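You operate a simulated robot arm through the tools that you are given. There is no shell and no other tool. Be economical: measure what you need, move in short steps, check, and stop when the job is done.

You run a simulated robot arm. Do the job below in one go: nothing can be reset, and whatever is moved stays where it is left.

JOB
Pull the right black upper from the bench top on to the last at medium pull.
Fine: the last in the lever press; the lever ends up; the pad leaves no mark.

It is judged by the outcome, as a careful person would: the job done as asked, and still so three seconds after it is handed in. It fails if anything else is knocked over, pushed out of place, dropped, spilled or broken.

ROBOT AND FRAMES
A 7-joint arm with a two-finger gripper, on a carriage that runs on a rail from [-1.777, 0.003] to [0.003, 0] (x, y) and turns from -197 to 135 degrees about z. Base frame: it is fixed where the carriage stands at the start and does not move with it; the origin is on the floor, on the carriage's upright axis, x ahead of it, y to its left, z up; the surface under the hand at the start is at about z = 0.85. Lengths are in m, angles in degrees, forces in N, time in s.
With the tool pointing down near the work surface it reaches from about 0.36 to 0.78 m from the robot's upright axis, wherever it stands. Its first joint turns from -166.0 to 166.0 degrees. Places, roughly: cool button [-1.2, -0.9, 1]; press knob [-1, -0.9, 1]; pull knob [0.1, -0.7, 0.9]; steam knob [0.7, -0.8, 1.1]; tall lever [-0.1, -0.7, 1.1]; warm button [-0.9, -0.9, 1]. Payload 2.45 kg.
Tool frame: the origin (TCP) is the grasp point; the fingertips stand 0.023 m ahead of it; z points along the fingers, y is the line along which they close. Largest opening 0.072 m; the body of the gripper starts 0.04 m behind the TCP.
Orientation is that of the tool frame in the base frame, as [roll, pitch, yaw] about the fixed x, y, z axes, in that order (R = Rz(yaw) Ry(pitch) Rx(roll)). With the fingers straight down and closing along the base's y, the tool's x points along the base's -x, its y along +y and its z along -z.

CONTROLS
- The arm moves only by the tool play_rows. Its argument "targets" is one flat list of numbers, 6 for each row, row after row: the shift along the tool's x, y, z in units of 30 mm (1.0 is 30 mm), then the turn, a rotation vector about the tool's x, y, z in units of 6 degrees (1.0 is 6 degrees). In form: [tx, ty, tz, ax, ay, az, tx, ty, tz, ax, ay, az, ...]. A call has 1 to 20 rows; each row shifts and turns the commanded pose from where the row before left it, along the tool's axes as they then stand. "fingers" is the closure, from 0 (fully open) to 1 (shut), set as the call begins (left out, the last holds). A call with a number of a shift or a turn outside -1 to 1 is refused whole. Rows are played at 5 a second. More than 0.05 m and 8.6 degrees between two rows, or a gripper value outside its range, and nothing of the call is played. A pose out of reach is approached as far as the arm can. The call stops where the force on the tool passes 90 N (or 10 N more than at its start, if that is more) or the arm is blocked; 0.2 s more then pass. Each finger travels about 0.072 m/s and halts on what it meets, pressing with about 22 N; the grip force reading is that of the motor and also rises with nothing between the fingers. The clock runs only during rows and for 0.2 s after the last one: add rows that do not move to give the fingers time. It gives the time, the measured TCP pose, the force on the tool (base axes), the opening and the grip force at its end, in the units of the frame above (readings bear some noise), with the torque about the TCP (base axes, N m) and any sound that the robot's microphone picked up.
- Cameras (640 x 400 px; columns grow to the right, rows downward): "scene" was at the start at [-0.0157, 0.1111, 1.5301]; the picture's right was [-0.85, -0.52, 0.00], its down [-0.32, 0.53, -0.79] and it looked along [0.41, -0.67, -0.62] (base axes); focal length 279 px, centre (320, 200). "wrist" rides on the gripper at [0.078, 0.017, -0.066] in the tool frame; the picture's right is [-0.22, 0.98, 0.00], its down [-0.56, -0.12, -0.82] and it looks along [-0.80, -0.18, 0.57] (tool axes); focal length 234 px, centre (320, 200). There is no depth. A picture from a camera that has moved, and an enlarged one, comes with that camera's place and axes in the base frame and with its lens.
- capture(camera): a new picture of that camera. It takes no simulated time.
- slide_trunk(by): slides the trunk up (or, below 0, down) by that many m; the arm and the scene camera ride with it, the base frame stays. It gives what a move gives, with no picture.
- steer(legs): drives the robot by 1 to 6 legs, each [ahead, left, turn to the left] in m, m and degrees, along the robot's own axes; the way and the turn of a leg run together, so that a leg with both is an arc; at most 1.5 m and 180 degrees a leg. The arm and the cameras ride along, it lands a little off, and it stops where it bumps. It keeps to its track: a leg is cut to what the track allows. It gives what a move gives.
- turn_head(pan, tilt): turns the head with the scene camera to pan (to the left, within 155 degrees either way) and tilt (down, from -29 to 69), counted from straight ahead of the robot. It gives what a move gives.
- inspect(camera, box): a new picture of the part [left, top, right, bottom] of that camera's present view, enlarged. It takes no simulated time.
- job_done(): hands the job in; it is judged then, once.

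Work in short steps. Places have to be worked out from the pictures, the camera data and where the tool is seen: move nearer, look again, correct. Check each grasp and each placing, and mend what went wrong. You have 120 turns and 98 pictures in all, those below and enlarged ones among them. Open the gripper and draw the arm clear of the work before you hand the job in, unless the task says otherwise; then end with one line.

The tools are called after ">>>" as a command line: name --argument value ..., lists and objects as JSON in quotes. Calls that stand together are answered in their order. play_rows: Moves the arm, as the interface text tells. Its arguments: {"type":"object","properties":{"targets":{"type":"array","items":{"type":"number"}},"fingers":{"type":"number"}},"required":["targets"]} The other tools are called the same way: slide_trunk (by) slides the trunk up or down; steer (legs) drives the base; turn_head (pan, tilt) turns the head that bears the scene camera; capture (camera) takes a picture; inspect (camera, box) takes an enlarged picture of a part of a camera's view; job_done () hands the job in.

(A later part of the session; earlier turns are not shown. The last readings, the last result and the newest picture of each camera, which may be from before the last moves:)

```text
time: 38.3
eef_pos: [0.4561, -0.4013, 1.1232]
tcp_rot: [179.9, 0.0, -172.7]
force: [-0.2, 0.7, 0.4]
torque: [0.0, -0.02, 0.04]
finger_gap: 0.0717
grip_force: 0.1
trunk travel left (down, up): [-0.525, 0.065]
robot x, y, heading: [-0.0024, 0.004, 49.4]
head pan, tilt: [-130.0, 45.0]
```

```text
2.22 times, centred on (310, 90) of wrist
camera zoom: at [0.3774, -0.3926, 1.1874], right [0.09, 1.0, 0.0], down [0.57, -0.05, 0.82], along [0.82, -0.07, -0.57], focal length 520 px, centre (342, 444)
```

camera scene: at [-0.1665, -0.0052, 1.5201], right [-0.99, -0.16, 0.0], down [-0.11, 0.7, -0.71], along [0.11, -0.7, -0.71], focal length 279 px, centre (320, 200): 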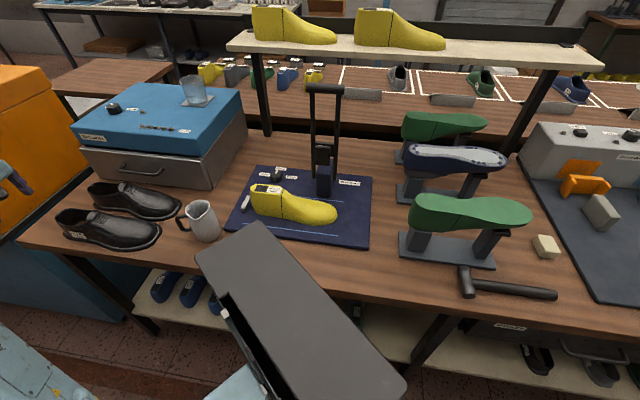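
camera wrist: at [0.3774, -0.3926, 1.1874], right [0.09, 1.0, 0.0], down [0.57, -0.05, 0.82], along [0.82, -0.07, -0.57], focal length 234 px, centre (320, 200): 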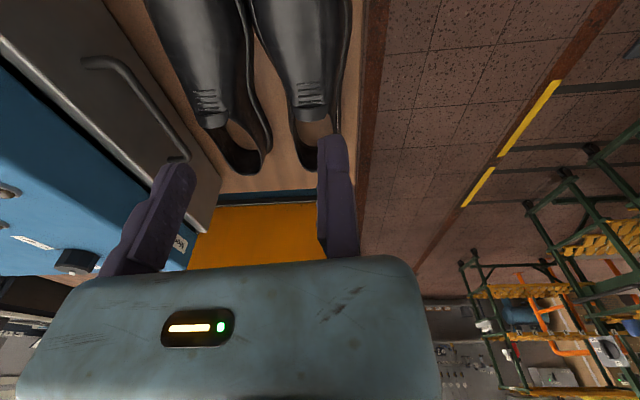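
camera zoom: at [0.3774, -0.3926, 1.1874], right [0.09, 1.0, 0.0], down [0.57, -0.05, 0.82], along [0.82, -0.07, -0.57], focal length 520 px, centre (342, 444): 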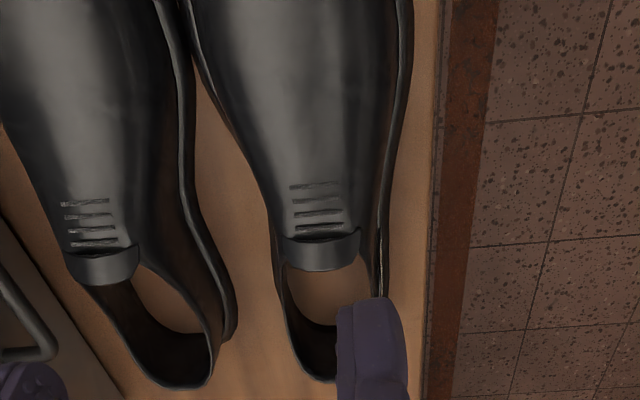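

Throat tab is near (0.555, -0.42), ~45 mm wide at top and ~60 mm at the quarters, so I can straddle it from outside, fixed jaw on the +y side. Move to above with z≈1.0.

>>> play_rows --targets '[-0.83, 0, 1, 0, 0, 0, -0.83, 0, 1, 0, 0, 0, -0.83, 0, 1, 0, 0, 0, -0.83, 0, 1, 0, 0, 0]'

>>> capture --camera "wrist"

>>> turn_head --pan -100 --tilt 45

>>> capture --camera "scene"

```text
time: 39.3
eef_pos: [0.5561, -0.3854, 1.0033]
tcp_rot: [-180.0, 0.1, -172.7]
force: [-0.6, -0.6, -0.4]
torque: [-0.03, 0.01, -0.01]
finger_gap: 0.072
grip_force: 0.0
trunk travel left (down, up): [-0.525, 0.065]
robot x, y, heading: [-0.0004, -0.0018, 49.2]
head pan, tilt: [-130.0, 45.0]
```

```text
57 pictures are left
camera wrist: at [0.4774, -0.3773, 1.0687], right [0.09, 1.0, 0.0], down [0.57, -0.05, 0.82], along [0.82, -0.08, -0.57], focal length 234 px, centre (320, 200)
```

wrist: 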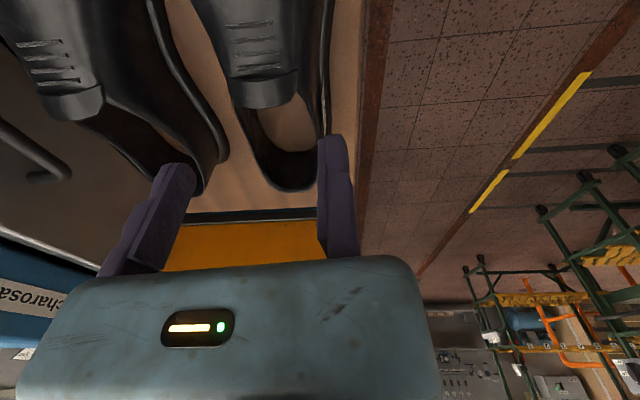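

```text
time: 40.3
eef_pos: [0.5552, -0.3856, 1.0041]
tcp_rot: [-180.0, 0.0, -172.7]
force: [-0.3, -0.1, -0.7]
torque: [-0.02, -0.03, 0.01]
finger_gap: 0.0719
grip_force: 0.1
trunk travel left (down, up): [-0.525, 0.065]
robot x, y, heading: [0.0004, 0.0001, 49.3]
head pan, tilt: [-100.0, 45.0]
```

```text
56 pictures are left
camera scene: at [-0.1282, 0.012, 1.5201], right [-0.77, -0.63, 0.0], down [-0.45, 0.55, -0.71], along [0.45, -0.55, -0.71], focal length 279 px, centre (320, 200)
```

scene: 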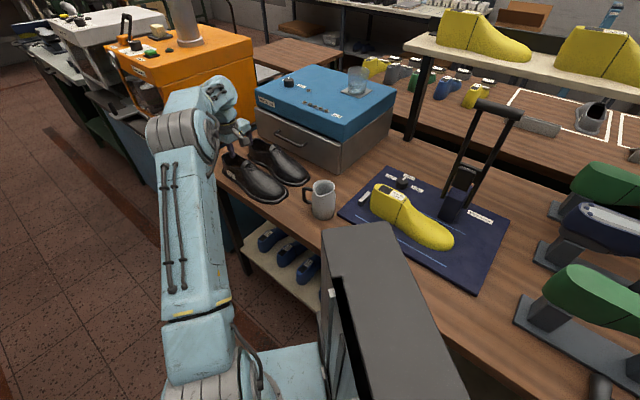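

Tab triangulates to (0.555, -0.419, 0.935) and the shoe axis is about yaw 176°. Rotate the tool 9° and descend partway, then look.

>>> play_rows --targets '[0, 0, 0, 0, 0, 0.75, 0, 0, 0, 0, 0, 0.75, 0, 0, 0.8, 0, 0, 0, 0, 0, 0.8, 0, 0, 0]'

>>> capture --camera "wrist"

```text
time: 41.3
eef_pos: [0.5556, -0.3855, 0.9543]
tcp_rot: [180.0, 0.0, 178.3]
force: [-0.7, -0.5, -0.4]
torque: [0.01, 0.03, -0.01]
finger_gap: 0.072
grip_force: 0.0
trunk travel left (down, up): [-0.525, 0.065]
robot x, y, heading: [0.0012, -0.0012, 49.0]
head pan, tilt: [-100.0, 45.0]
```

```text
55 pictures are left
camera wrist: at [0.4779, -0.3652, 1.0198], right [0.25, 0.97, 0.0], down [0.56, -0.14, 0.82], along [0.79, -0.2, -0.57], focal length 234 px, centre (320, 200)
```

wrist: 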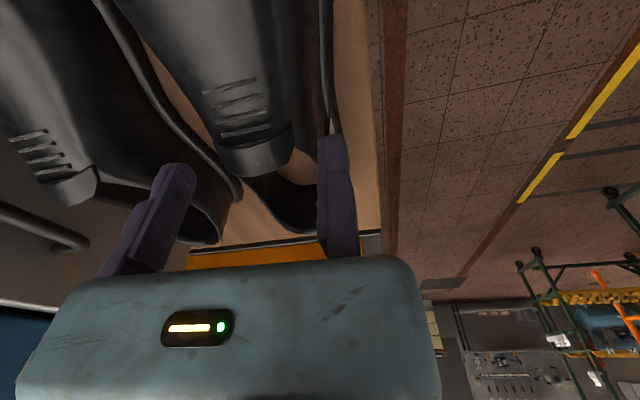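

The laces were parallel to the tool at yaw 187°, and now aren't, so the upper's axis is ≈187°. Rotate back 8° and continue down in small steps.

>>> play_rows --targets '[0, 0, 0, 0, 0, -0.7, 0, 0, 0, 0, 0, -0.65, 0, 0, 0.35, 0, 0, 0, 0, 0, 0.35, 0, 0, 0]'

>>> capture --camera "wrist"

>>> inspect --camera "scene" --box '[200, 90, 320, 210]'

```text
time: 42.3
eef_pos: [0.5558, -0.3856, 0.9329]
tcp_rot: [180.0, 0.1, -173.6]
force: [-0.4, -0.3, 0.3]
torque: [-0.02, 0.03, -0.01]
finger_gap: 0.0718
grip_force: 0.1
trunk travel left (down, up): [-0.525, 0.065]
robot x, y, heading: [0.001, -0.0016, 49.5]
head pan, tilt: [-100.0, 45.0]
```

```text
54 pictures are left
camera wrist: at [0.4768, -0.3768, 0.9989], right [0.11, 0.99, 0.0], down [0.57, -0.06, 0.82], along [0.81, -0.09, -0.57], focal length 234 px, centre (320, 200)
```

wrist: 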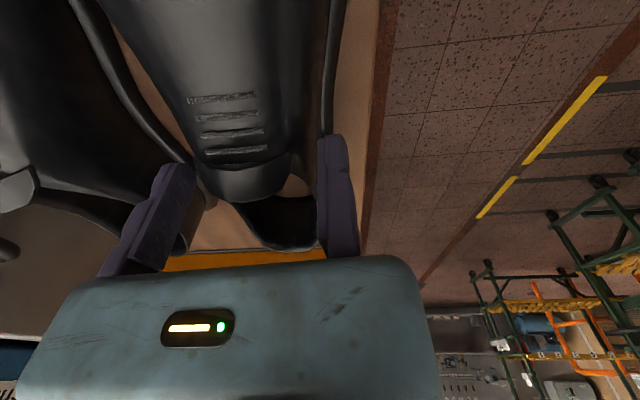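

```text
3.33 times, centred on (260, 150) of scene
camera zoom: at [-0.1281, 0.012, 1.5201], right [-0.77, -0.63, 0.0], down [-0.45, 0.55, -0.71], along [0.45, -0.55, -0.71], focal length 929 px, centre (520, 367)
```

zoom: 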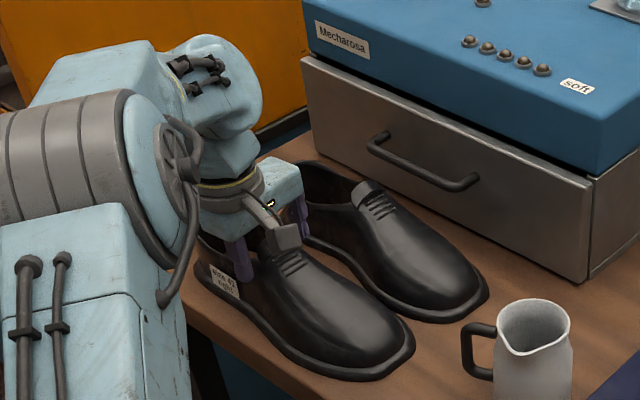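

Well aligned, jaws straddle the throat. Lower 20 mm and close gently.

>>> play_rows --targets '[0, 0, 0.35, 0, 0, 0, 0, 0, 0.35, 0, 0, 0]'

>>> play_rows --targets '[0, 0, 0, 0, 0, 0, 0, 0, 0, 0, 0, 0, 0, 0, 0, 0, 0, 0, 0, 0, 0, 0, 0, 0]' --fingers 1

>>> capture --camera "wrist"

```text
time: 42.9
eef_pos: [0.5546, -0.3854, 0.9125]
tcp_rot: [180.0, 0.0, -173.6]
force: [-1.3, -0.5, 0.3]
torque: [0.0, 0.04, 0.03]
finger_gap: 0.0722
grip_force: 0.2
trunk travel left (down, up): [-0.525, 0.065]
robot x, y, heading: [0.0007, 0.001, 49.4]
head pan, tilt: [-100.0, 45.0]
```

```text
time: 43.9
eef_pos: [0.5559, -0.3845, 0.9121]
tcp_rot: [-180.0, 0.0, -173.7]
force: [0.3, 0.4, -0.2]
torque: [0.01, 0.06, 0.01]
finger_gap: 0.0
grip_force: 21.5
trunk travel left (down, up): [-0.525, 0.065]
robot x, y, heading: [-0.0017, -0.0023, 49.1]
head pan, tilt: [-100.0, 45.0]
```

```text
52 pictures are left
camera wrist: at [0.476, -0.3766, 0.9777], right [0.11, 0.99, 0.0], down [0.57, -0.06, 0.82], along [0.81, -0.09, -0.57], focal length 234 px, centre (320, 200)
```

wrist: 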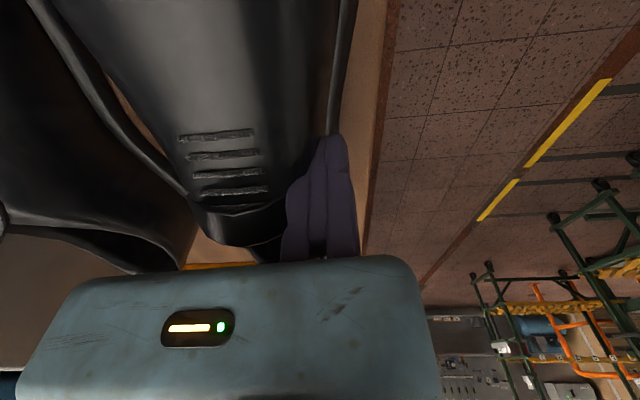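

The jaws closed to 0 with nothing between. I'll look at where they are relative to the upper.

>>> inspect --camera "scene" --box '[205, 125, 305, 210]'

>>> inspect --camera "wrist" --box '[160, 80, 380, 280]'

```text
4.71 times, centred on (255, 168) of scene
camera zoom: at [-0.1282, 0.0121, 1.5201], right [-0.77, -0.63, 0.0], down [-0.45, 0.55, -0.71], along [0.45, -0.55, -0.71], focal length 1312 px, centre (626, 353)
```

zoom: 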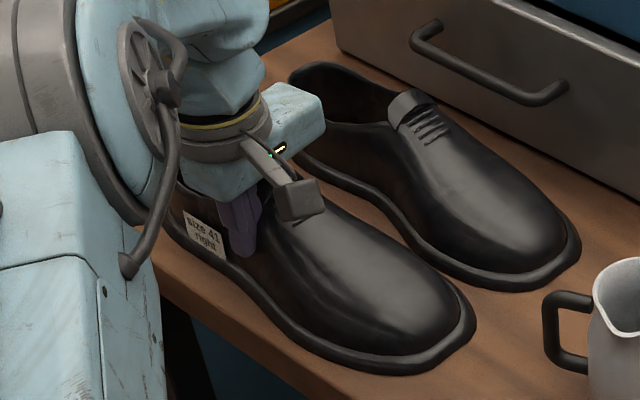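

```text
2.00 times, centred on (270, 180) of wrist
camera zoom: at [0.476, -0.3766, 0.9777], right [0.11, 0.99, 0.0], down [0.57, -0.06, 0.82], along [0.81, -0.09, -0.57], focal length 468 px, centre (420, 240)
```

zoom: 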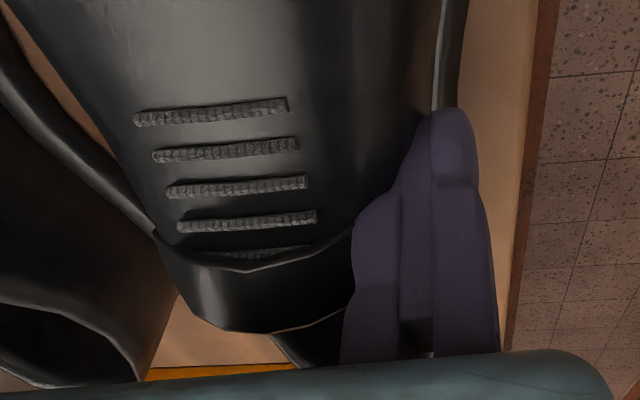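

The moving jaw passed without meeting anything, so the upper's solid walls must be lower there. I'll reopen, go 20 mm lower (tips ≈0.87, just above the sole flange) and try again.

>>> play_rows --targets '[0, 0, 0, 0, 0, 0, 0, 0, 0, 0, 0, 0, 0, 0, 0, 0, 0, 0, 0, 0, 0, 0, 0, 0, 0, 0, 0, 0, 0, 0, 0, 0, 0.32, 0, 0, 0, 0, 0, 0.32, 0, 0, 0]' --fingers 0

>>> play_rows --targets '[0, 0, 0, 0, 0, 0, 0, 0, 0, 0, 0, 0, 0, 0, 0, 0, 0, 0, 0, 0, 0, 0, 0, 0]' --fingers 1

>>> capture --camera "wrist"

```text
time: 45.5
eef_pos: [0.5554, -0.3855, 0.9049]
tcp_rot: [-179.3, 0.9, -173.6]
force: [-1.7, 1.6, 61.7]
torque: [0.39, 0.25, 0.01]
finger_gap: 0.0718
grip_force: 0.0
trunk travel left (down, up): [-0.525, 0.065]
robot x, y, heading: [-0.0012, -0.0014, 49.2]
head pan, tilt: [-100.0, 45.0]
```

```text
time: 46.5
eef_pos: [0.5552, -0.3849, 0.905]
tcp_rot: [-179.3, 0.8, -173.7]
force: [-0.2, 0.4, 66.9]
torque: [0.35, 0.2, -0.02]
finger_gap: 0.0001
grip_force: 22.0
trunk travel left (down, up): [-0.525, 0.065]
robot x, y, heading: [-0.0006, 0.0014, 49.3]
head pan, tilt: [-100.0, 45.0]
```

```text
49 pictures are left
camera wrist: at [0.4755, -0.3763, 0.9688], right [0.11, 0.99, -0.01], down [0.56, -0.05, 0.83], along [0.82, -0.09, -0.56], focal length 234 px, centre (320, 200)
```

wrist: 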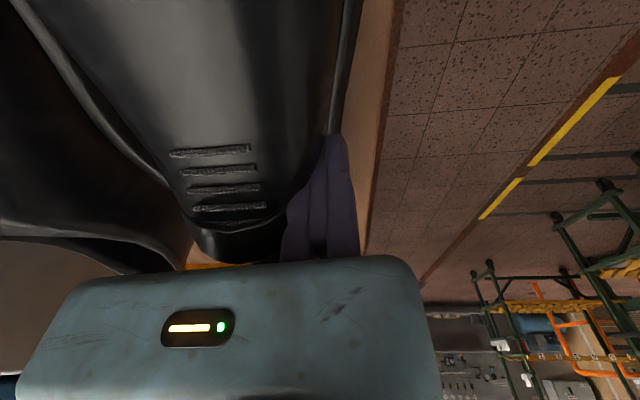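

The fixed jaw is resting on something at z≈0.882 – the side wall of the shell. So I'll pinch that +y side wall instead: moving jaw inside the opening, fixed jaw outside. Rise, shift back/outward, set a 30 mm opening.

>>> play_rows --targets '[0, 0, -0.7, 0, 0, 0, 0, 0, -0.8, 0, 0, 0, -0.57, 0.13, 0, 0, 0, 0, -0.57, 0.13, 0, 0, 0, 0]' --fingers 0.58

>>> capture --camera "wrist"

```text
time: 47.5
eef_pos: [0.5886, -0.374, 0.9389]
tcp_rot: [180.0, -0.1, -173.7]
force: [0.0, 0.9, -0.2]
torque: [0.01, -0.01, -0.02]
finger_gap: 0.0302
grip_force: 0.1
trunk travel left (down, up): [-0.525, 0.065]
robot x, y, heading: [0.0019, 0.0007, 49.3]
head pan, tilt: [-100.0, 45.0]
```

```text
48 pictures are left
camera wrist: at [0.5107, -0.3647, 1.0039], right [0.11, 0.99, 0.0], down [0.57, -0.06, 0.82], along [0.81, -0.09, -0.57], focal length 234 px, centre (320, 200)
```

wrist: 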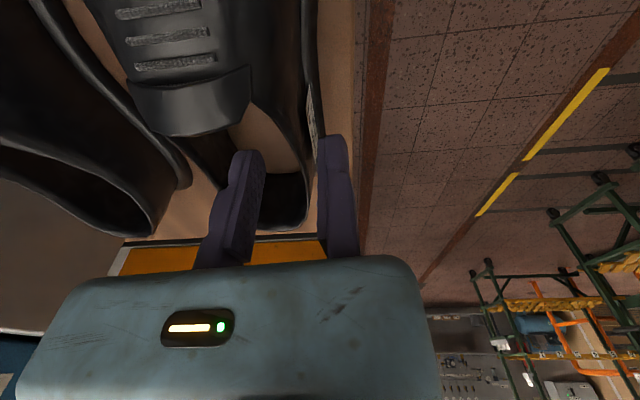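

The +y wall lies between the jaws. Descend in steps watching force.

>>> play_rows --targets '[0, 0, 0.55, 0, 0, 0, 0, 0, 0.5, 0, 0, 0, 0, 0, 0.5, 0, 0, 0]'

>>> capture --camera "wrist"

```text
time: 48.3
eef_pos: [0.5883, -0.3727, 0.8929]
tcp_rot: [179.9, 0.1, -173.6]
force: [0.5, -0.3, -0.2]
torque: [0.02, 0.02, 0.03]
finger_gap: 0.0301
grip_force: 0.0
trunk travel left (down, up): [-0.525, 0.065]
robot x, y, heading: [0.0002, 0.0015, 49.3]
head pan, tilt: [-100.0, 45.0]
```

```text
47 pictures are left
camera wrist: at [0.5091, -0.3655, 0.9578], right [0.11, 0.99, 0.0], down [0.57, -0.06, 0.82], along [0.81, -0.09, -0.57], focal length 234 px, centre (320, 200)
```

wrist: 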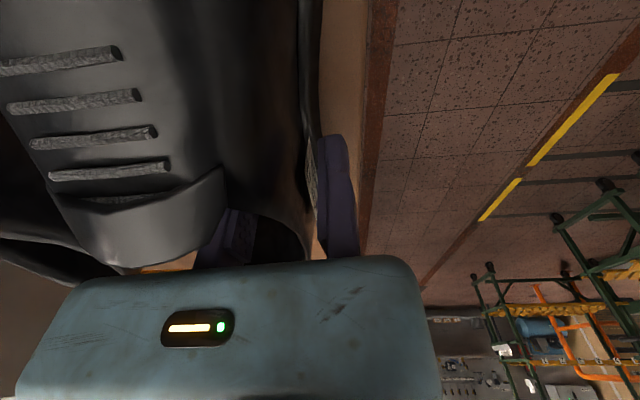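

Free descent, moving jaw is inside the opening. Close to pinch the wall.

>>> play_rows --targets '[0, 0, 0, 0, 0, 0, 0, 0, 0, 0, 0, 0, 0, 0, 0, 0, 0, 0]' --fingers 1

>>> capture --camera "wrist"

```text
time: 49.1
eef_pos: [0.5879, -0.3746, 0.8928]
tcp_rot: [179.9, 0.0, -173.6]
force: [1.0, 0.9, 0.6]
torque: [0.09, 0.11, -0.04]
finger_gap: 0.0063
grip_force: 22.2
trunk travel left (down, up): [-0.525, 0.065]
robot x, y, heading: [0.0028, 0.0019, 49.3]
head pan, tilt: [-100.0, 45.0]
```

```text
46 pictures are left
camera wrist: at [0.5092, -0.3654, 0.9582], right [0.11, 0.99, 0.0], down [0.57, -0.06, 0.82], along [0.81, -0.09, -0.57], focal length 234 px, centre (320, 200)
```

wrist: 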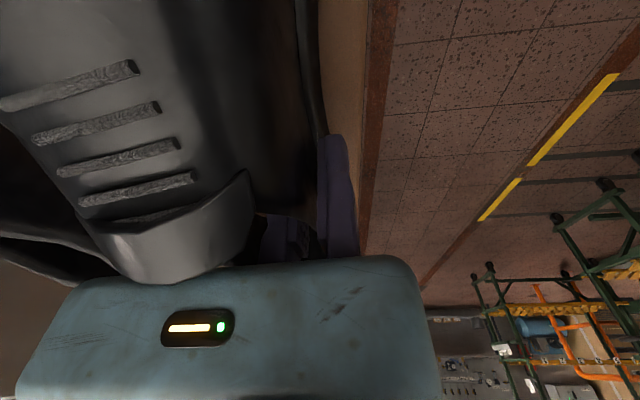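

Pinched a 6.3 mm wall; the upper swung slightly toward the jaw. Lift 30 mm and check.

>>> play_rows --targets '[0, 0, -0.4, 0, 0, 0, 0, 0, -0.6, 0, 0, 0, 0, 0, 0, 0, 0, 0]'

>>> capture --camera "wrist"

>>> inspect --camera "scene" --box '[190, 110, 310, 210]'

```text
time: 49.9
eef_pos: [0.5884, -0.3749, 0.9234]
tcp_rot: [-179.9, 0.1, -173.5]
force: [0.0, 0.3, -0.2]
torque: [0.03, -0.05, 0.0]
finger_gap: 0.0059
grip_force: 22.1
trunk travel left (down, up): [-0.525, 0.065]
robot x, y, heading: [-0.0027, -0.0021, 49.2]
head pan, tilt: [-100.0, 45.0]
```

```text
45 pictures are left
camera wrist: at [0.5088, -0.3657, 0.9894], right [0.11, 0.99, 0.0], down [0.57, -0.06, 0.82], along [0.81, -0.09, -0.57], focal length 234 px, centre (320, 200)
```

wrist: 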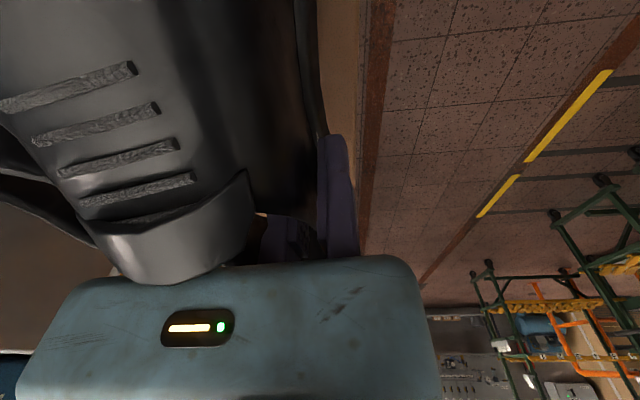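

```text
4.00 times, centred on (250, 160) of scene
camera zoom: at [-0.1282, 0.0121, 1.5201], right [-0.77, -0.63, 0.0], down [-0.45, 0.55, -0.71], along [0.45, -0.55, -0.71], focal length 1115 px, centre (600, 360)
```

zoom: 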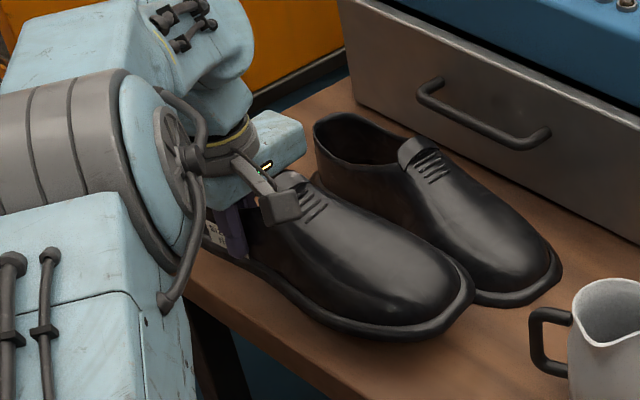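

The upper hangs level and rigid. Lift to z≈1.1 and retract toward the robot before swinging over to the press.

>>> play_rows --targets '[0, 0, -1, 0, 0, 0, 0, 0, -1, 0, 0, 0, 0, 0, -1, 0, 0, 0, 0.5, 0.4, -1, 0, 0, 0, 0.6, 0.5, -1, 0, 0, 0, 0.7, 0.56, -1, 0, 0, 0, 0.7, 0.56, 0, 0, 0, 0, 0.7, 0.56, 0, 0, 0, 0, 0.6, 0.5, 0, 0, 0, 0]'

>>> capture --camera "scene"

```text
time: 51.9
eef_pos: [0.4655, -0.2951, 1.1024]
tcp_rot: [-179.9, 0.0, -173.5]
force: [-0.6, -0.7, -1.9]
torque: [0.06, -0.02, 0.01]
finger_gap: 0.0061
grip_force: 22.0
trunk travel left (down, up): [-0.525, 0.065]
robot x, y, heading: [0.0006, -0.0002, 49.4]
head pan, tilt: [-100.0, 45.0]
```

```text
43 pictures are left
camera scene: at [-0.1283, 0.012, 1.5201], right [-0.77, -0.63, 0.0], down [-0.45, 0.55, -0.71], along [0.45, -0.55, -0.71], focal length 279 px, centre (320, 200)
```

scene: 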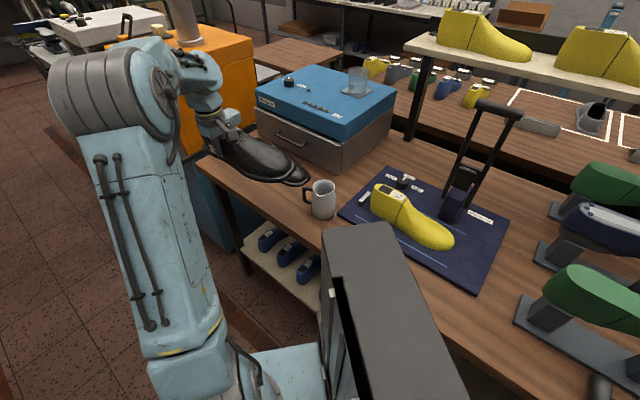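

Clear. Swing the carriage -49.4° to bring the upper over near the press.

>>> steer --legs '[[0, 0, -49.4]]'

>>> play_rows --targets '[0, 0, 0, 0, 0, -1, 0, 0, 0, 0, 0, -1, 0, 0, 0, 0, 0, -1, 0, 0, 0, 0, 0, -1, 0, 0, 0, 0, 0, -1, 0, 0, 0, 0, 0, -1, 0, 0, 0, 0, 0, -1]'

>>> turn_head --pan -90 --tilt 45

>>> capture --camera "scene"

>>> capture --camera "wrist"

```text
time: 54.5
eef_pos: [0.0798, -0.5458, 1.1022]
tcp_rot: [179.9, 0.0, 137.3]
force: [0.1, -0.4, -0.3]
torque: [0.01, -0.06, 0.0]
finger_gap: 0.0059
grip_force: 22.1
trunk travel left (down, up): [-0.525, 0.065]
robot x, y, heading: [0.0028, -0.0029, 0.0]
head pan, tilt: [-100.0, 45.0]
```

```text
time: 56.1
eef_pos: [0.081, -0.545, 1.1017]
tcp_rot: [-180.0, 0.0, 179.3]
force: [-0.4, -0.2, -0.1]
torque: [0.03, -0.04, 0.01]
finger_gap: 0.0061
grip_force: 21.9
trunk travel left (down, up): [-0.525, 0.065]
robot x, y, heading: [0.0027, 0.0014, 0.2]
head pan, tilt: [-100.0, 45.0]
```

```text
time: 56.8
eef_pos: [0.08, -0.5465, 1.1018]
tcp_rot: [179.9, -0.1, 179.1]
force: [-0.2, 0.0, -1.4]
torque: [0.05, -0.05, 0.01]
finger_gap: 0.0059
grip_force: 22.2
trunk travel left (down, up): [-0.525, 0.065]
robot x, y, heading: [-0.0006, -0.001, -0.0]
head pan, tilt: [-90.0, 45.0]
```

```text
42 pictures are left
camera scene: at [-0.0608, 0.1032, 1.5201], right [-1.0, 0.0, 0.0], down [0.0, 0.71, -0.71], along [0.0, -0.71, -0.71], focal length 279 px, centre (320, 200)
```

scene: 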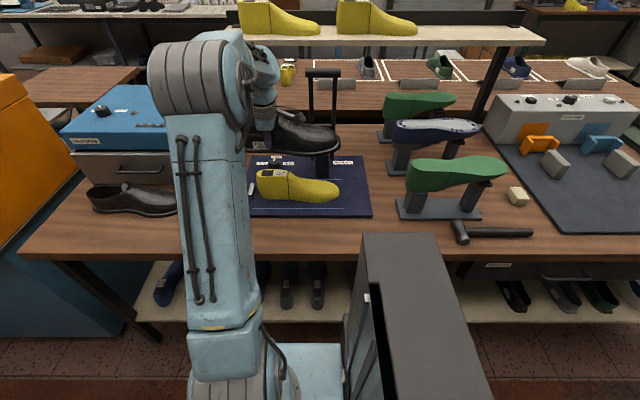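

```text
41 pictures are left
camera wrist: at [0.0029, -0.5267, 1.1671], right [0.23, 0.97, 0.0], down [0.56, -0.13, 0.82], along [0.8, -0.19, -0.57], focal length 234 px, centre (320, 200)
```

wrist: 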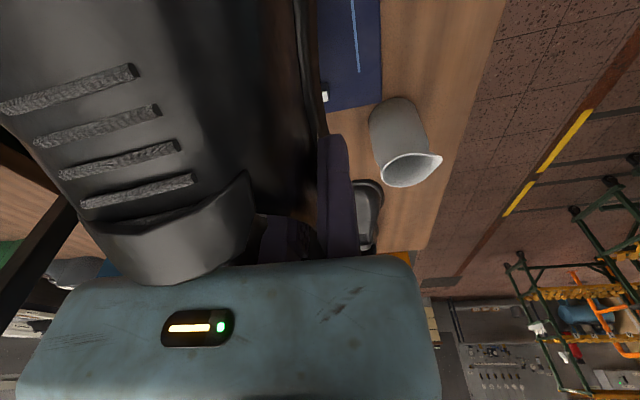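

With axis-aligned scene camera now, zoom for precise positions of the last and the upper.

>>> inspect --camera "scene" --box '[240, 90, 380, 225]'

```text
2.96 times, centred on (310, 158) of scene
camera zoom: at [-0.0608, 0.1032, 1.5201], right [-1.0, 0.0, 0.0], down [0.0, 0.71, -0.71], along [0.0, -0.71, -0.71], focal length 826 px, centre (350, 326)
```

zoom: 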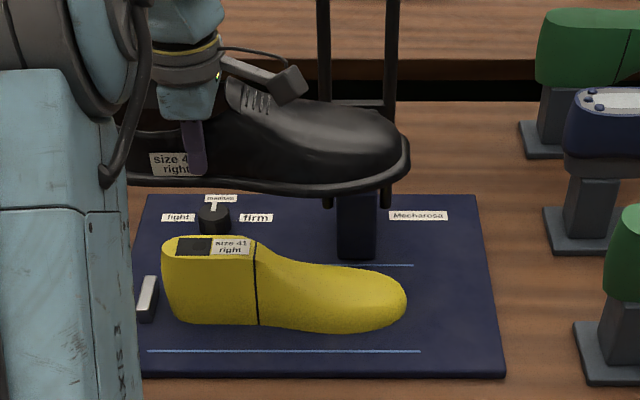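

Last: heel x≈0.14, toe x≈-0.125, centre y≈-0.583, cone top z≈0.957. The upper's centre needs TCP ≈(0.0575, -0.546). Shift 22 mm and lower to just above the cone (TCP 1.012), then check.

>>> play_rows --targets '[0.4, 0, 0, 0, 0, 0, 0.35, 0, 0.5, 0, 0, 0, 0, 0, 0.9, 0, 0, 0, 0, 0, 0.9, 0, 0, 0, 0, 0, 0.7, 0, 0, 0]'

>>> inspect --camera "scene" --box '[240, 90, 380, 225]'

>>> capture --camera "wrist"

```text
time: 58.0
eef_pos: [0.058, -0.5468, 1.0115]
tcp_rot: [179.9, 0.0, 179.2]
force: [-0.3, 0.8, -0.8]
torque: [0.04, -0.05, 0.03]
finger_gap: 0.0061
grip_force: 22.2
trunk travel left (down, up): [-0.525, 0.065]
robot x, y, heading: [-0.0025, -0.0007, 0.2]
head pan, tilt: [-90.0, 45.0]
```

```text
2.96 times, centred on (310, 158) of scene
camera zoom: at [-0.0607, 0.1032, 1.5201], right [-1.0, 0.0, 0.0], down [0.0, 0.71, -0.71], along [0.0, -0.71, -0.71], focal length 826 px, centre (350, 326)
```

zoom: 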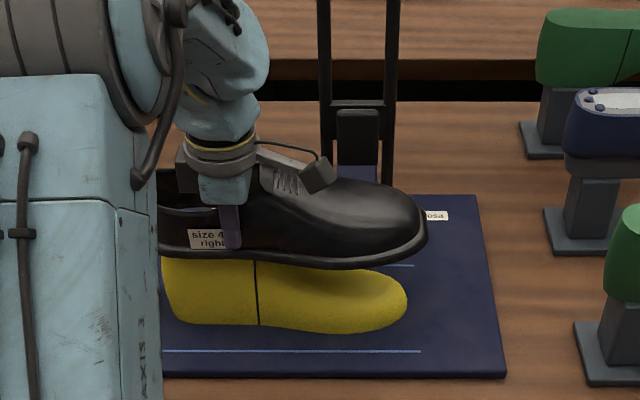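

```text
38 pictures are left
camera wrist: at [-0.0196, -0.5279, 1.0773], right [0.23, 0.97, 0.0], down [0.56, -0.13, 0.82], along [0.8, -0.19, -0.57], focal length 234 px, centre (320, 200)
```

wrist: 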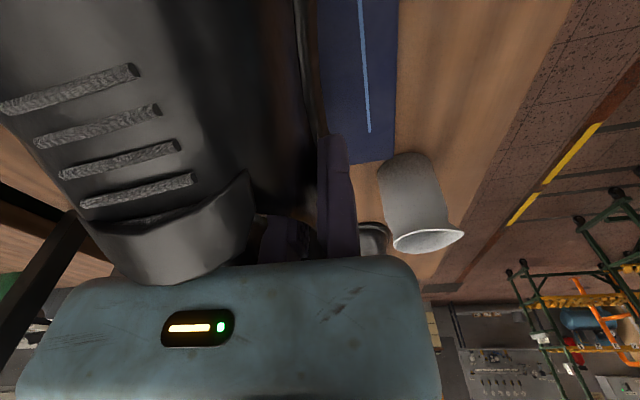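

Upper sits centred over the last (toe overhang ~18 mm, side overhang 12–16 mm). Lower carefully in small steps.

>>> play_rows --targets '[0, 0, 0.5, 0, 0, 0, 0, 0, 0.5, 0, 0, 0, 0, 0, 0.5, 0, 0, 0]'

>>> play_rows --targets '[0, 0, 0.4, 0, 0, 0, 0, 0, 0.4, 0, 0, 0]'

>>> inspect --camera "scene" --box '[240, 90, 380, 225]'

```text
time: 58.8
eef_pos: [0.0578, -0.5443, 0.9664]
tcp_rot: [-180.0, 0.0, 179.2]
force: [-0.1, -0.5, -0.8]
torque: [0.02, -0.07, 0.02]
finger_gap: 0.0058
grip_force: 22.3
trunk travel left (down, up): [-0.525, 0.065]
robot x, y, heading: [0.0003, 0.0001, 0.3]
head pan, tilt: [-90.0, 45.0]
```

```text
time: 59.4
eef_pos: [0.0587, -0.5458, 0.9448]
tcp_rot: [-179.7, 0.0, 179.2]
force: [0.4, 2.6, 7.8]
torque: [0.0, -0.09, 0.04]
finger_gap: 0.0061
grip_force: 21.6
trunk travel left (down, up): [-0.525, 0.065]
robot x, y, heading: [0.0007, 0.0009, 0.2]
head pan, tilt: [-90.0, 45.0]
```

```text
2.96 times, centred on (310, 158) of scene
camera zoom: at [-0.0608, 0.104, 1.5202], right [-1.0, 0.0, 0.0], down [0.0, 0.71, -0.71], along [0.0, -0.71, -0.71], focal length 826 px, centre (350, 326)
```

zoom: 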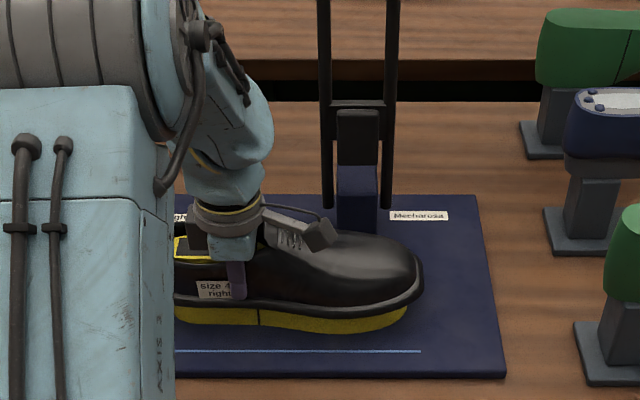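

Light contact (8 N, slight +y push: inner jaw rubbing the cone). Continue a little with a 3 mm outward shift.

>>> play_rows --targets '[0, 0.1, 0.3, 0, 0, 0, 0, 0, 0.3, 0, 0, 0]'

```text
time: 60.0
eef_pos: [0.0573, -0.5496, 0.9439]
tcp_rot: [-177.9, 0.1, 179.3]
force: [1.3, -3.9, 32.7]
torque: [-0.6, -0.06, -0.02]
finger_gap: 0.0061
grip_force: 22.1
trunk travel left (down, up): [-0.525, 0.065]
robot x, y, heading: [0.0012, 0.0003, -0.0]
head pan, tilt: [-90.0, 45.0]
stopped in row 2: the force on the tool passed its limit at 98 N (the readings are from after the stop); the commanded pose is now the measured one
```

Inner jaw tip rests on the last's shoulder. Back up a few mm, move 7 mm to +y so that the jaw passes beside the last, and try lower.

>>> play_rows --targets '[0, 0.1, -0.2, -0.35, 0, 0, 0, 0.2, 0, 0, 0, 0, 0, 0, 0.2, 0, 0, 0, 0, 0, 0.2, 0, 0, 0]'

>>> inspect --camera "scene" --box '[270, 150, 370, 220]'

```text
time: 61.0
eef_pos: [0.0584, -0.539, 0.9362]
tcp_rot: [179.8, 0.0, 179.4]
force: [-0.4, 2.0, 37.7]
torque: [-0.13, -0.14, 0.33]
finger_gap: 0.0062
grip_force: 22.4
trunk travel left (down, up): [-0.525, 0.065]
robot x, y, heading: [0.0017, 0.0034, 0.1]
head pan, tilt: [-90.0, 45.0]
```

```text
5.71 times, centred on (320, 185) of scene
camera zoom: at [-0.0611, 0.106, 1.5206], right [-1.0, 0.0, 0.0], down [0.0, 0.71, -0.71], along [0.0, -0.71, -0.71], focal length 1593 px, centre (320, 286)
```

zoom: 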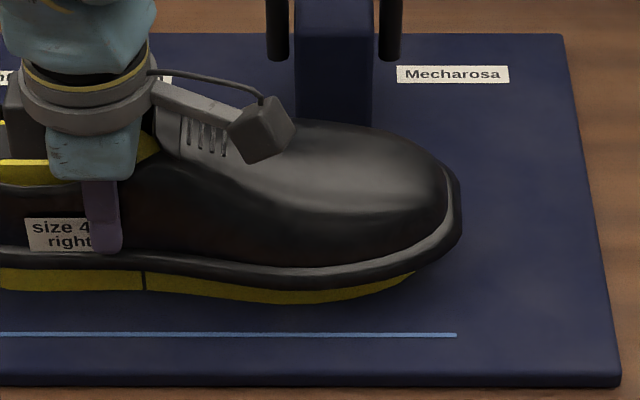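

Blocked at z≈0.936 with the upper draped about 25 mm above fully seated. I'll release the wall slightly (gap ~12 mm) and see how it settles.

>>> play_rows --targets '[0, 0, -0.1, 0, 0, 0, 0, 0, 0, 0, 0, 0, 0, 0, 0, 0, 0, 0]' --fingers 0.83

>>> inspect --camera "scene" --box '[270, 150, 370, 220]'

```text
time: 61.8
eef_pos: [0.0577, -0.5374, 0.9361]
tcp_rot: [179.5, 0.0, 179.2]
force: [-1.9, 4.0, 25.9]
torque: [0.27, -0.06, 0.31]
finger_gap: 0.0063
grip_force: 0.1
trunk travel left (down, up): [-0.525, 0.065]
robot x, y, heading: [0.0002, 0.0024, 0.3]
head pan, tilt: [-90.0, 45.0]
```

```text
5.71 times, centred on (320, 185) of scene
camera zoom: at [-0.0611, 0.1053, 1.5199], right [-1.0, 0.0, 0.0], down [0.0, 0.71, -0.71], along [0.0, -0.71, -0.71], focal length 1593 px, centre (320, 286)
```

zoom: 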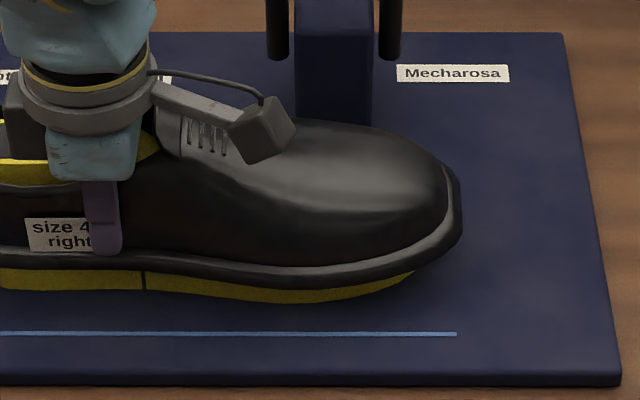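

The inner jaw is wedged between wall and last. Move up slowly while set to open slightly, and watch whether the upper stays.

>>> play_rows --targets '[0, 0, -0.3, 0, 0, 0, 0, 0, -0.3, 0, 0, 0, 0, 0, 0, 0, 0, 0]' --fingers 0.83

>>> inspect --camera "scene" --box '[270, 150, 370, 220]'

```text
time: 62.6
eef_pos: [0.0582, -0.539, 0.9528]
tcp_rot: [179.4, 0.0, 179.2]
force: [0.5, -3.1, -1.4]
torque: [-0.05, 0.02, 0.05]
finger_gap: 0.0136
grip_force: 1.1
trunk travel left (down, up): [-0.525, 0.065]
robot x, y, heading: [0.0009, 0.0023, -0.0]
head pan, tilt: [-90.0, 45.0]
```

```text
5.71 times, centred on (320, 185) of scene
camera zoom: at [-0.0607, 0.1032, 1.5201], right [-1.0, 0.0, 0.0], down [0.0, 0.71, -0.71], along [0.0, -0.71, -0.71], focal length 1593 px, centre (320, 286)
```

zoom: 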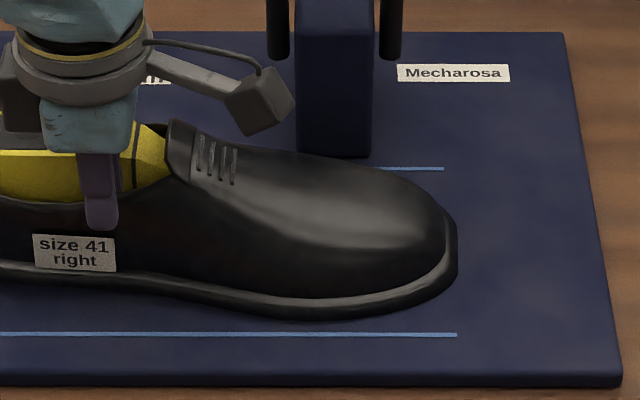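

The upper slid fully down on to the last. Raise the arm straight up and examine.

>>> play_rows --targets '[0, 0, -1, 0, 0, 0, 0, 0, -1, 0, 0, 0, 0, 0, -1, 0, 0, 0, 0, 0, -1, 0, 0, 0, 0, 0, -1, 0, 0, 0]'

>>> inspect --camera "scene" --box '[230, 60, 390, 230]'

>>> capture --camera "wrist"

```text
time: 63.8
eef_pos: [0.0571, -0.5394, 1.1025]
tcp_rot: [179.4, 0.0, 179.1]
force: [0.3, 0.0, 0.1]
torque: [-0.02, -0.01, -0.01]
finger_gap: 0.0125
grip_force: 0.1
trunk travel left (down, up): [-0.525, 0.065]
robot x, y, heading: [-0.0004, -0.003, 0.2]
head pan, tilt: [-90.0, 45.0]
```

```text
2.35 times, centred on (310, 145) of scene
camera zoom: at [-0.0608, 0.1032, 1.5201], right [-1.0, 0.0, 0.0], down [0.0, 0.71, -0.71], along [0.0, -0.71, -0.71], focal length 656 px, centre (344, 329)
```

zoom: 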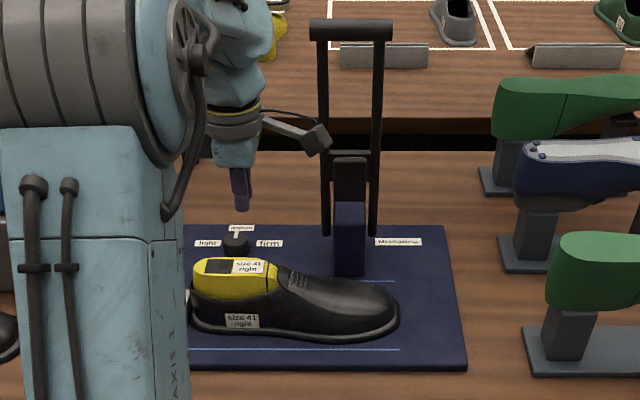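

```text
32 pictures are left
camera wrist: at [-0.0197, -0.5211, 1.1681], right [0.23, 0.97, 0.01], down [0.56, -0.14, 0.82], along [0.8, -0.18, -0.58], focal length 234 px, centre (320, 200)
```

wrist: 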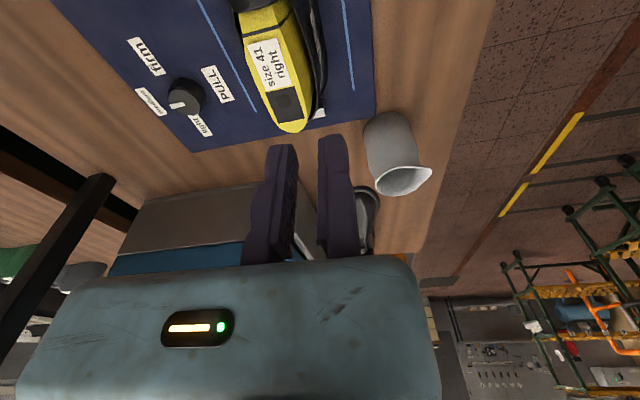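

Upper is fully on the last. Handle of the lever triangulates to (-0.069, -0.682, 1.225), about 23 mm thick, pivot near z≈0.93 y≈-0.70. I'll raise trunk, lift the arm, tilt the tool 35° and bring it in front of the handle.

>>> slide_trunk --by 0.06

>>> play_rows --targets '[0, 0, -1, 0, 0, 0, 0, 0, -1, 0, 0, 0, 0, 0, -1, 0, 0, 0, 0.7, 0, -0.8, 0, 0, 0, 0.7, 0, 0, 0.95, 0, 0, 0.7, 0, 0, 0.95, 0, 0, 0.7, 0, 0, 0.95, 0, 0, 0.7, 0, 0, 0.95, 0, 0, 0.7, 0, 0, 0.95, 0, 0, 0, 0, 0, 0.95, 0, 0]' --fingers 0

>>> capture --camera "scene"

>>> capture --camera "wrist"

```text
time: 64.8
eef_pos: [0.058, -0.5395, 1.1632]
tcp_rot: [179.4, -0.1, 179.2]
force: [0.4, -0.1, -0.3]
torque: [-0.03, -0.06, 0.04]
finger_gap: 0.0124
grip_force: 0.0
trunk travel left (down, up): [-0.585, 0.005]
robot x, y, heading: [0.0009, -0.0011, -0.1]
head pan, tilt: [-90.0, 45.0]
```

```text
time: 67.0
eef_pos: [-0.0685, -0.5382, 1.276]
tcp_rot: [-146.3, 0.0, 179.1]
force: [-0.5, 0.0, -0.3]
torque: [0.01, -0.04, 0.0]
finger_gap: 0.0717
grip_force: 0.0
trunk travel left (down, up): [-0.585, 0.005]
robot x, y, heading: [-0.0009, 0.0033, 0.0]
head pan, tilt: [-90.0, 45.0]
```

```text
31 pictures are left
camera scene: at [-0.0609, 0.1033, 1.5801], right [-1.0, 0.0, 0.0], down [0.0, 0.71, -0.71], along [0.0, -0.71, -0.71], focal length 279 px, centre (320, 200)
```

scene: 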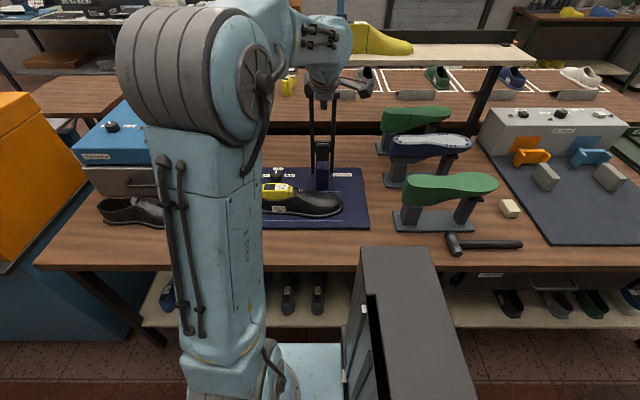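

```text
30 pictures are left
camera wrist: at [-0.1452, -0.4862, 1.3204], right [0.23, 0.81, -0.54], down [0.56, 0.34, 0.75], along [0.79, -0.48, -0.38], focal length 234 px, centre (320, 200)
```

wrist: 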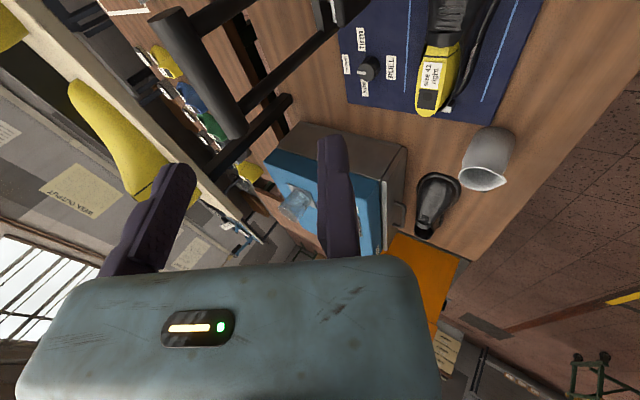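

Handle confirmed at ≈(y -0.685, z 1.226). Align along tool y, then advance most of the way.

>>> play_rows --targets '[0, -0.85, 0, 0, 0, 0, 0, -0.85, 0, 0, 0, 0, 0, -0.85, 0, 0, 0, 0, 0, 0, 0.9, 0, 0, 0, 0, 0, 0.8, 0, 0, 0, 0, 0, 0.8, 0, 0, 0]'

>>> capture --camera "wrist"

```text
time: 68.4
eef_pos: [-0.0699, -0.6418, 1.2556]
tcp_rot: [-146.4, 0.0, 179.2]
force: [-0.1, 0.0, -0.1]
torque: [0.01, -0.02, 0.03]
finger_gap: 0.0721
grip_force: 0.2
trunk travel left (down, up): [-0.585, 0.005]
robot x, y, heading: [0.0002, -0.0032, 0.0]
head pan, tilt: [-90.0, 45.0]
```

```text
29 pictures are left
camera wrist: at [-0.1459, -0.5911, 1.301], right [0.23, 0.81, -0.54], down [0.56, 0.34, 0.75], along [0.79, -0.48, -0.38], focal length 234 px, centre (320, 200)
```

wrist: 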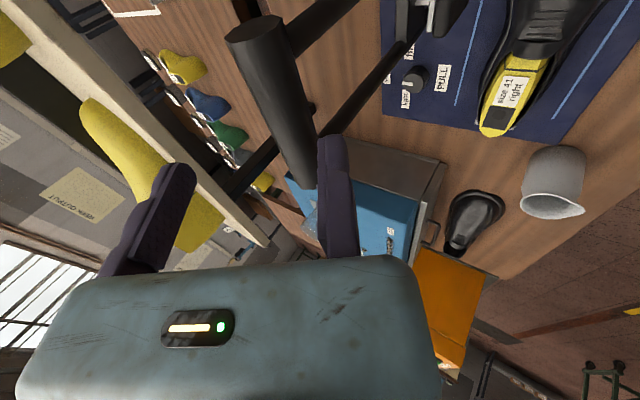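

Handle is 43 mm ahead and 20 mm inside the fixed jaw: advance and close.

>>> play_rows --targets '[0, 0, 0.7, 0, 0, 0, 0, 0, 0.7, 0, 0, 0]'

>>> capture --camera "wrist"

```text
time: 69.0
eef_pos: [-0.0707, -0.6675, 1.2205]
tcp_rot: [-146.5, 0.0, 179.3]
force: [0.2, 0.6, -0.2]
torque: [0.0, 0.0, 0.03]
finger_gap: 0.0717
grip_force: 0.0
trunk travel left (down, up): [-0.585, 0.005]
robot x, y, heading: [-0.001, -0.0002, 0.4]
head pan, tilt: [-90.0, 45.0]
```

```text
28 pictures are left
camera wrist: at [-0.1471, -0.6147, 1.265], right [0.23, 0.81, -0.54], down [0.56, 0.34, 0.75], along [0.79, -0.48, -0.38], focal length 234 px, centre (320, 200)
```

wrist: 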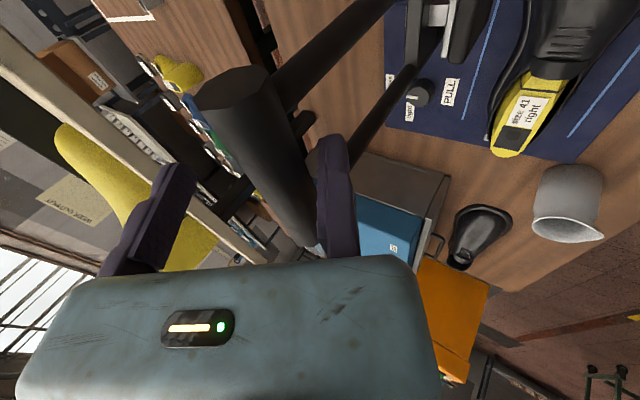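

Handle is between the jaws. Close.

>>> play_rows --targets '[0, 0, 0, 0, 0, 0, 0, 0, 0, 0, 0, 0, 0, 0, 0, 0, 0, 0, 0, 0, 0, 0, 0, 0]' --fingers 1

>>> inspect --camera "scene" --box '[250, 60, 390, 220]'

```text
time: 70.0
eef_pos: [-0.0704, -0.6653, 1.2228]
tcp_rot: [-146.3, -0.1, 179.3]
force: [0.2, -2.8, 11.0]
torque: [-0.37, 0.24, 0.33]
finger_gap: 0.0256
grip_force: 45.1
trunk travel left (down, up): [-0.585, 0.005]
robot x, y, heading: [0.0016, -0.0011, 0.2]
head pan, tilt: [-90.0, 45.0]
```

```text
2.50 times, centred on (320, 140) of scene
camera zoom: at [-0.0607, 0.1038, 1.5802], right [-1.0, 0.0, 0.0], down [0.0, 0.71, -0.71], along [0.0, -0.71, -0.71], focal length 697 px, centre (320, 350)
```

zoom: 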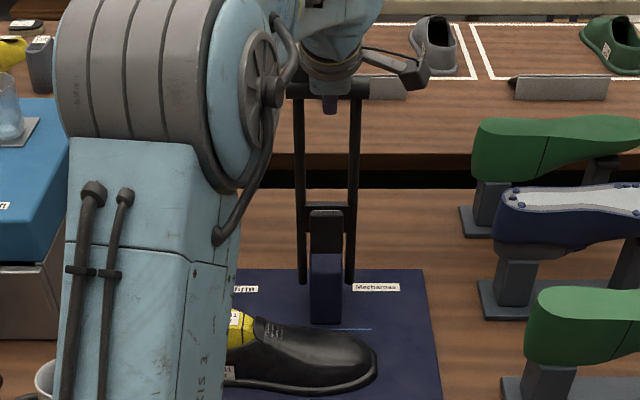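

Gripped (25.6 mm). Start pulling the lever along its arc: first ~10°, checking forces to calibrate the pivot.

>>> play_rows --targets '[0, 0.533, -0.238, 0, 0, 0, 0, 0.533, -0.238, 0, 0, 0, 0, 0.533, -0.238, 0, 0, 0]'

```text
time: 70.8
eef_pos: [-0.0704, -0.6123, 1.2131]
tcp_rot: [-146.4, 0.0, 179.2]
force: [-1.9, 5.6, 14.7]
torque: [-0.07, 0.67, 0.06]
finger_gap: 0.0257
grip_force: 44.9
trunk travel left (down, up): [-0.585, 0.005]
robot x, y, heading: [-0.0064, -0.001, -0.2]
head pan, tilt: [-90.0, 45.0]
```

Lever follows with low force. Continue the arc another ~20°.

>>> play_rows --targets '[0, 0.567, -0.143, 0, 0, 0, 0, 0.567, -0.143, 0, 0, 0, 0, 0.567, -0.143, 0, 0, 0, 0, 0.58, -0.043, 0, 0, 0, 0, 0.58, -0.043, 0, 0, 0, 0, 0.58, -0.043, 0, 0, 0]'

>>> inspect --camera "scene" --box '[240, 60, 400, 220]'

```text
time: 72.2
eef_pos: [-0.0702, -0.5186, 1.1679]
tcp_rot: [-146.6, 0.1, 179.1]
force: [-9.7, 1.8, -0.5]
torque: [-0.09, 0.42, 0.08]
finger_gap: 0.0256
grip_force: 45.1
trunk travel left (down, up): [-0.585, 0.005]
robot x, y, heading: [0.0002, -0.0014, -0.1]
head pan, tilt: [-90.0, 45.0]
```

```text
2.50 times, centred on (320, 140) of scene
camera zoom: at [-0.0621, 0.1034, 1.5797], right [-1.0, 0.0, 0.0], down [0.0, 0.71, -0.71], along [0.0, -0.71, -0.71], focal length 697 px, centre (320, 350)
```

zoom: 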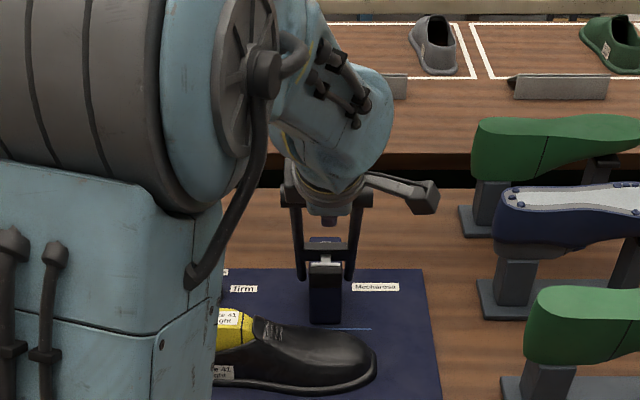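

Arc fit gives the pivot (y -0.7035, z 0.933), R 0.298. Continue from 36° to 56°, gradually un-tilting the tool.

>>> play_rows --targets '[0, 0.56, 0.03, -0.417, 0, 0, 0, 0.6, 0.09, -0.417, 0, 0, 0, 0.59, 0.14, -0.417, 0, 0, 0, 0.56, 0.21, -0.417, 0, 0, 0, 0.54, 0.27, -0.417, 0, 0, 0, 0.43, 0.27, -0.417, 0, 0]'

>>> inspect --camera "scene" --box '[240, 80, 400, 230]'

```text
time: 73.6
eef_pos: [-0.0678, -0.4457, 1.0971]
tcp_rot: [-161.4, 0.1, 179.2]
force: [-10.3, -0.3, -1.4]
torque: [-0.5, 0.14, 0.32]
finger_gap: 0.0257
grip_force: 45.1
trunk travel left (down, up): [-0.585, 0.005]
robot x, y, heading: [0.0005, 0.0039, 0.3]
head pan, tilt: [-90.0, 45.0]
```

```text
2.67 times, centred on (320, 155) of scene
camera zoom: at [-0.062, 0.1034, 1.58], right [-1.0, 0.0, 0.0], down [0.0, 0.71, -0.71], along [0.0, -0.71, -0.71], focal length 743 px, centre (320, 320)
```

zoom: 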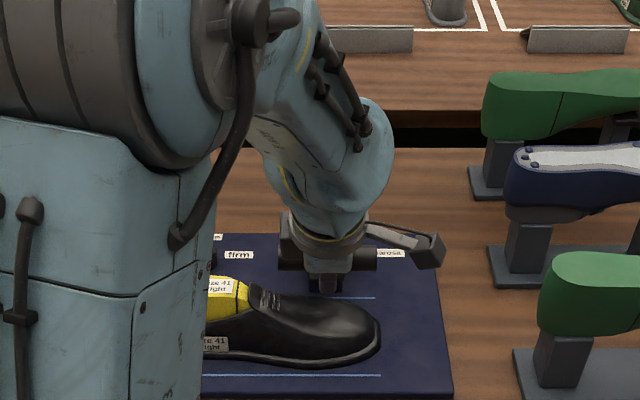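

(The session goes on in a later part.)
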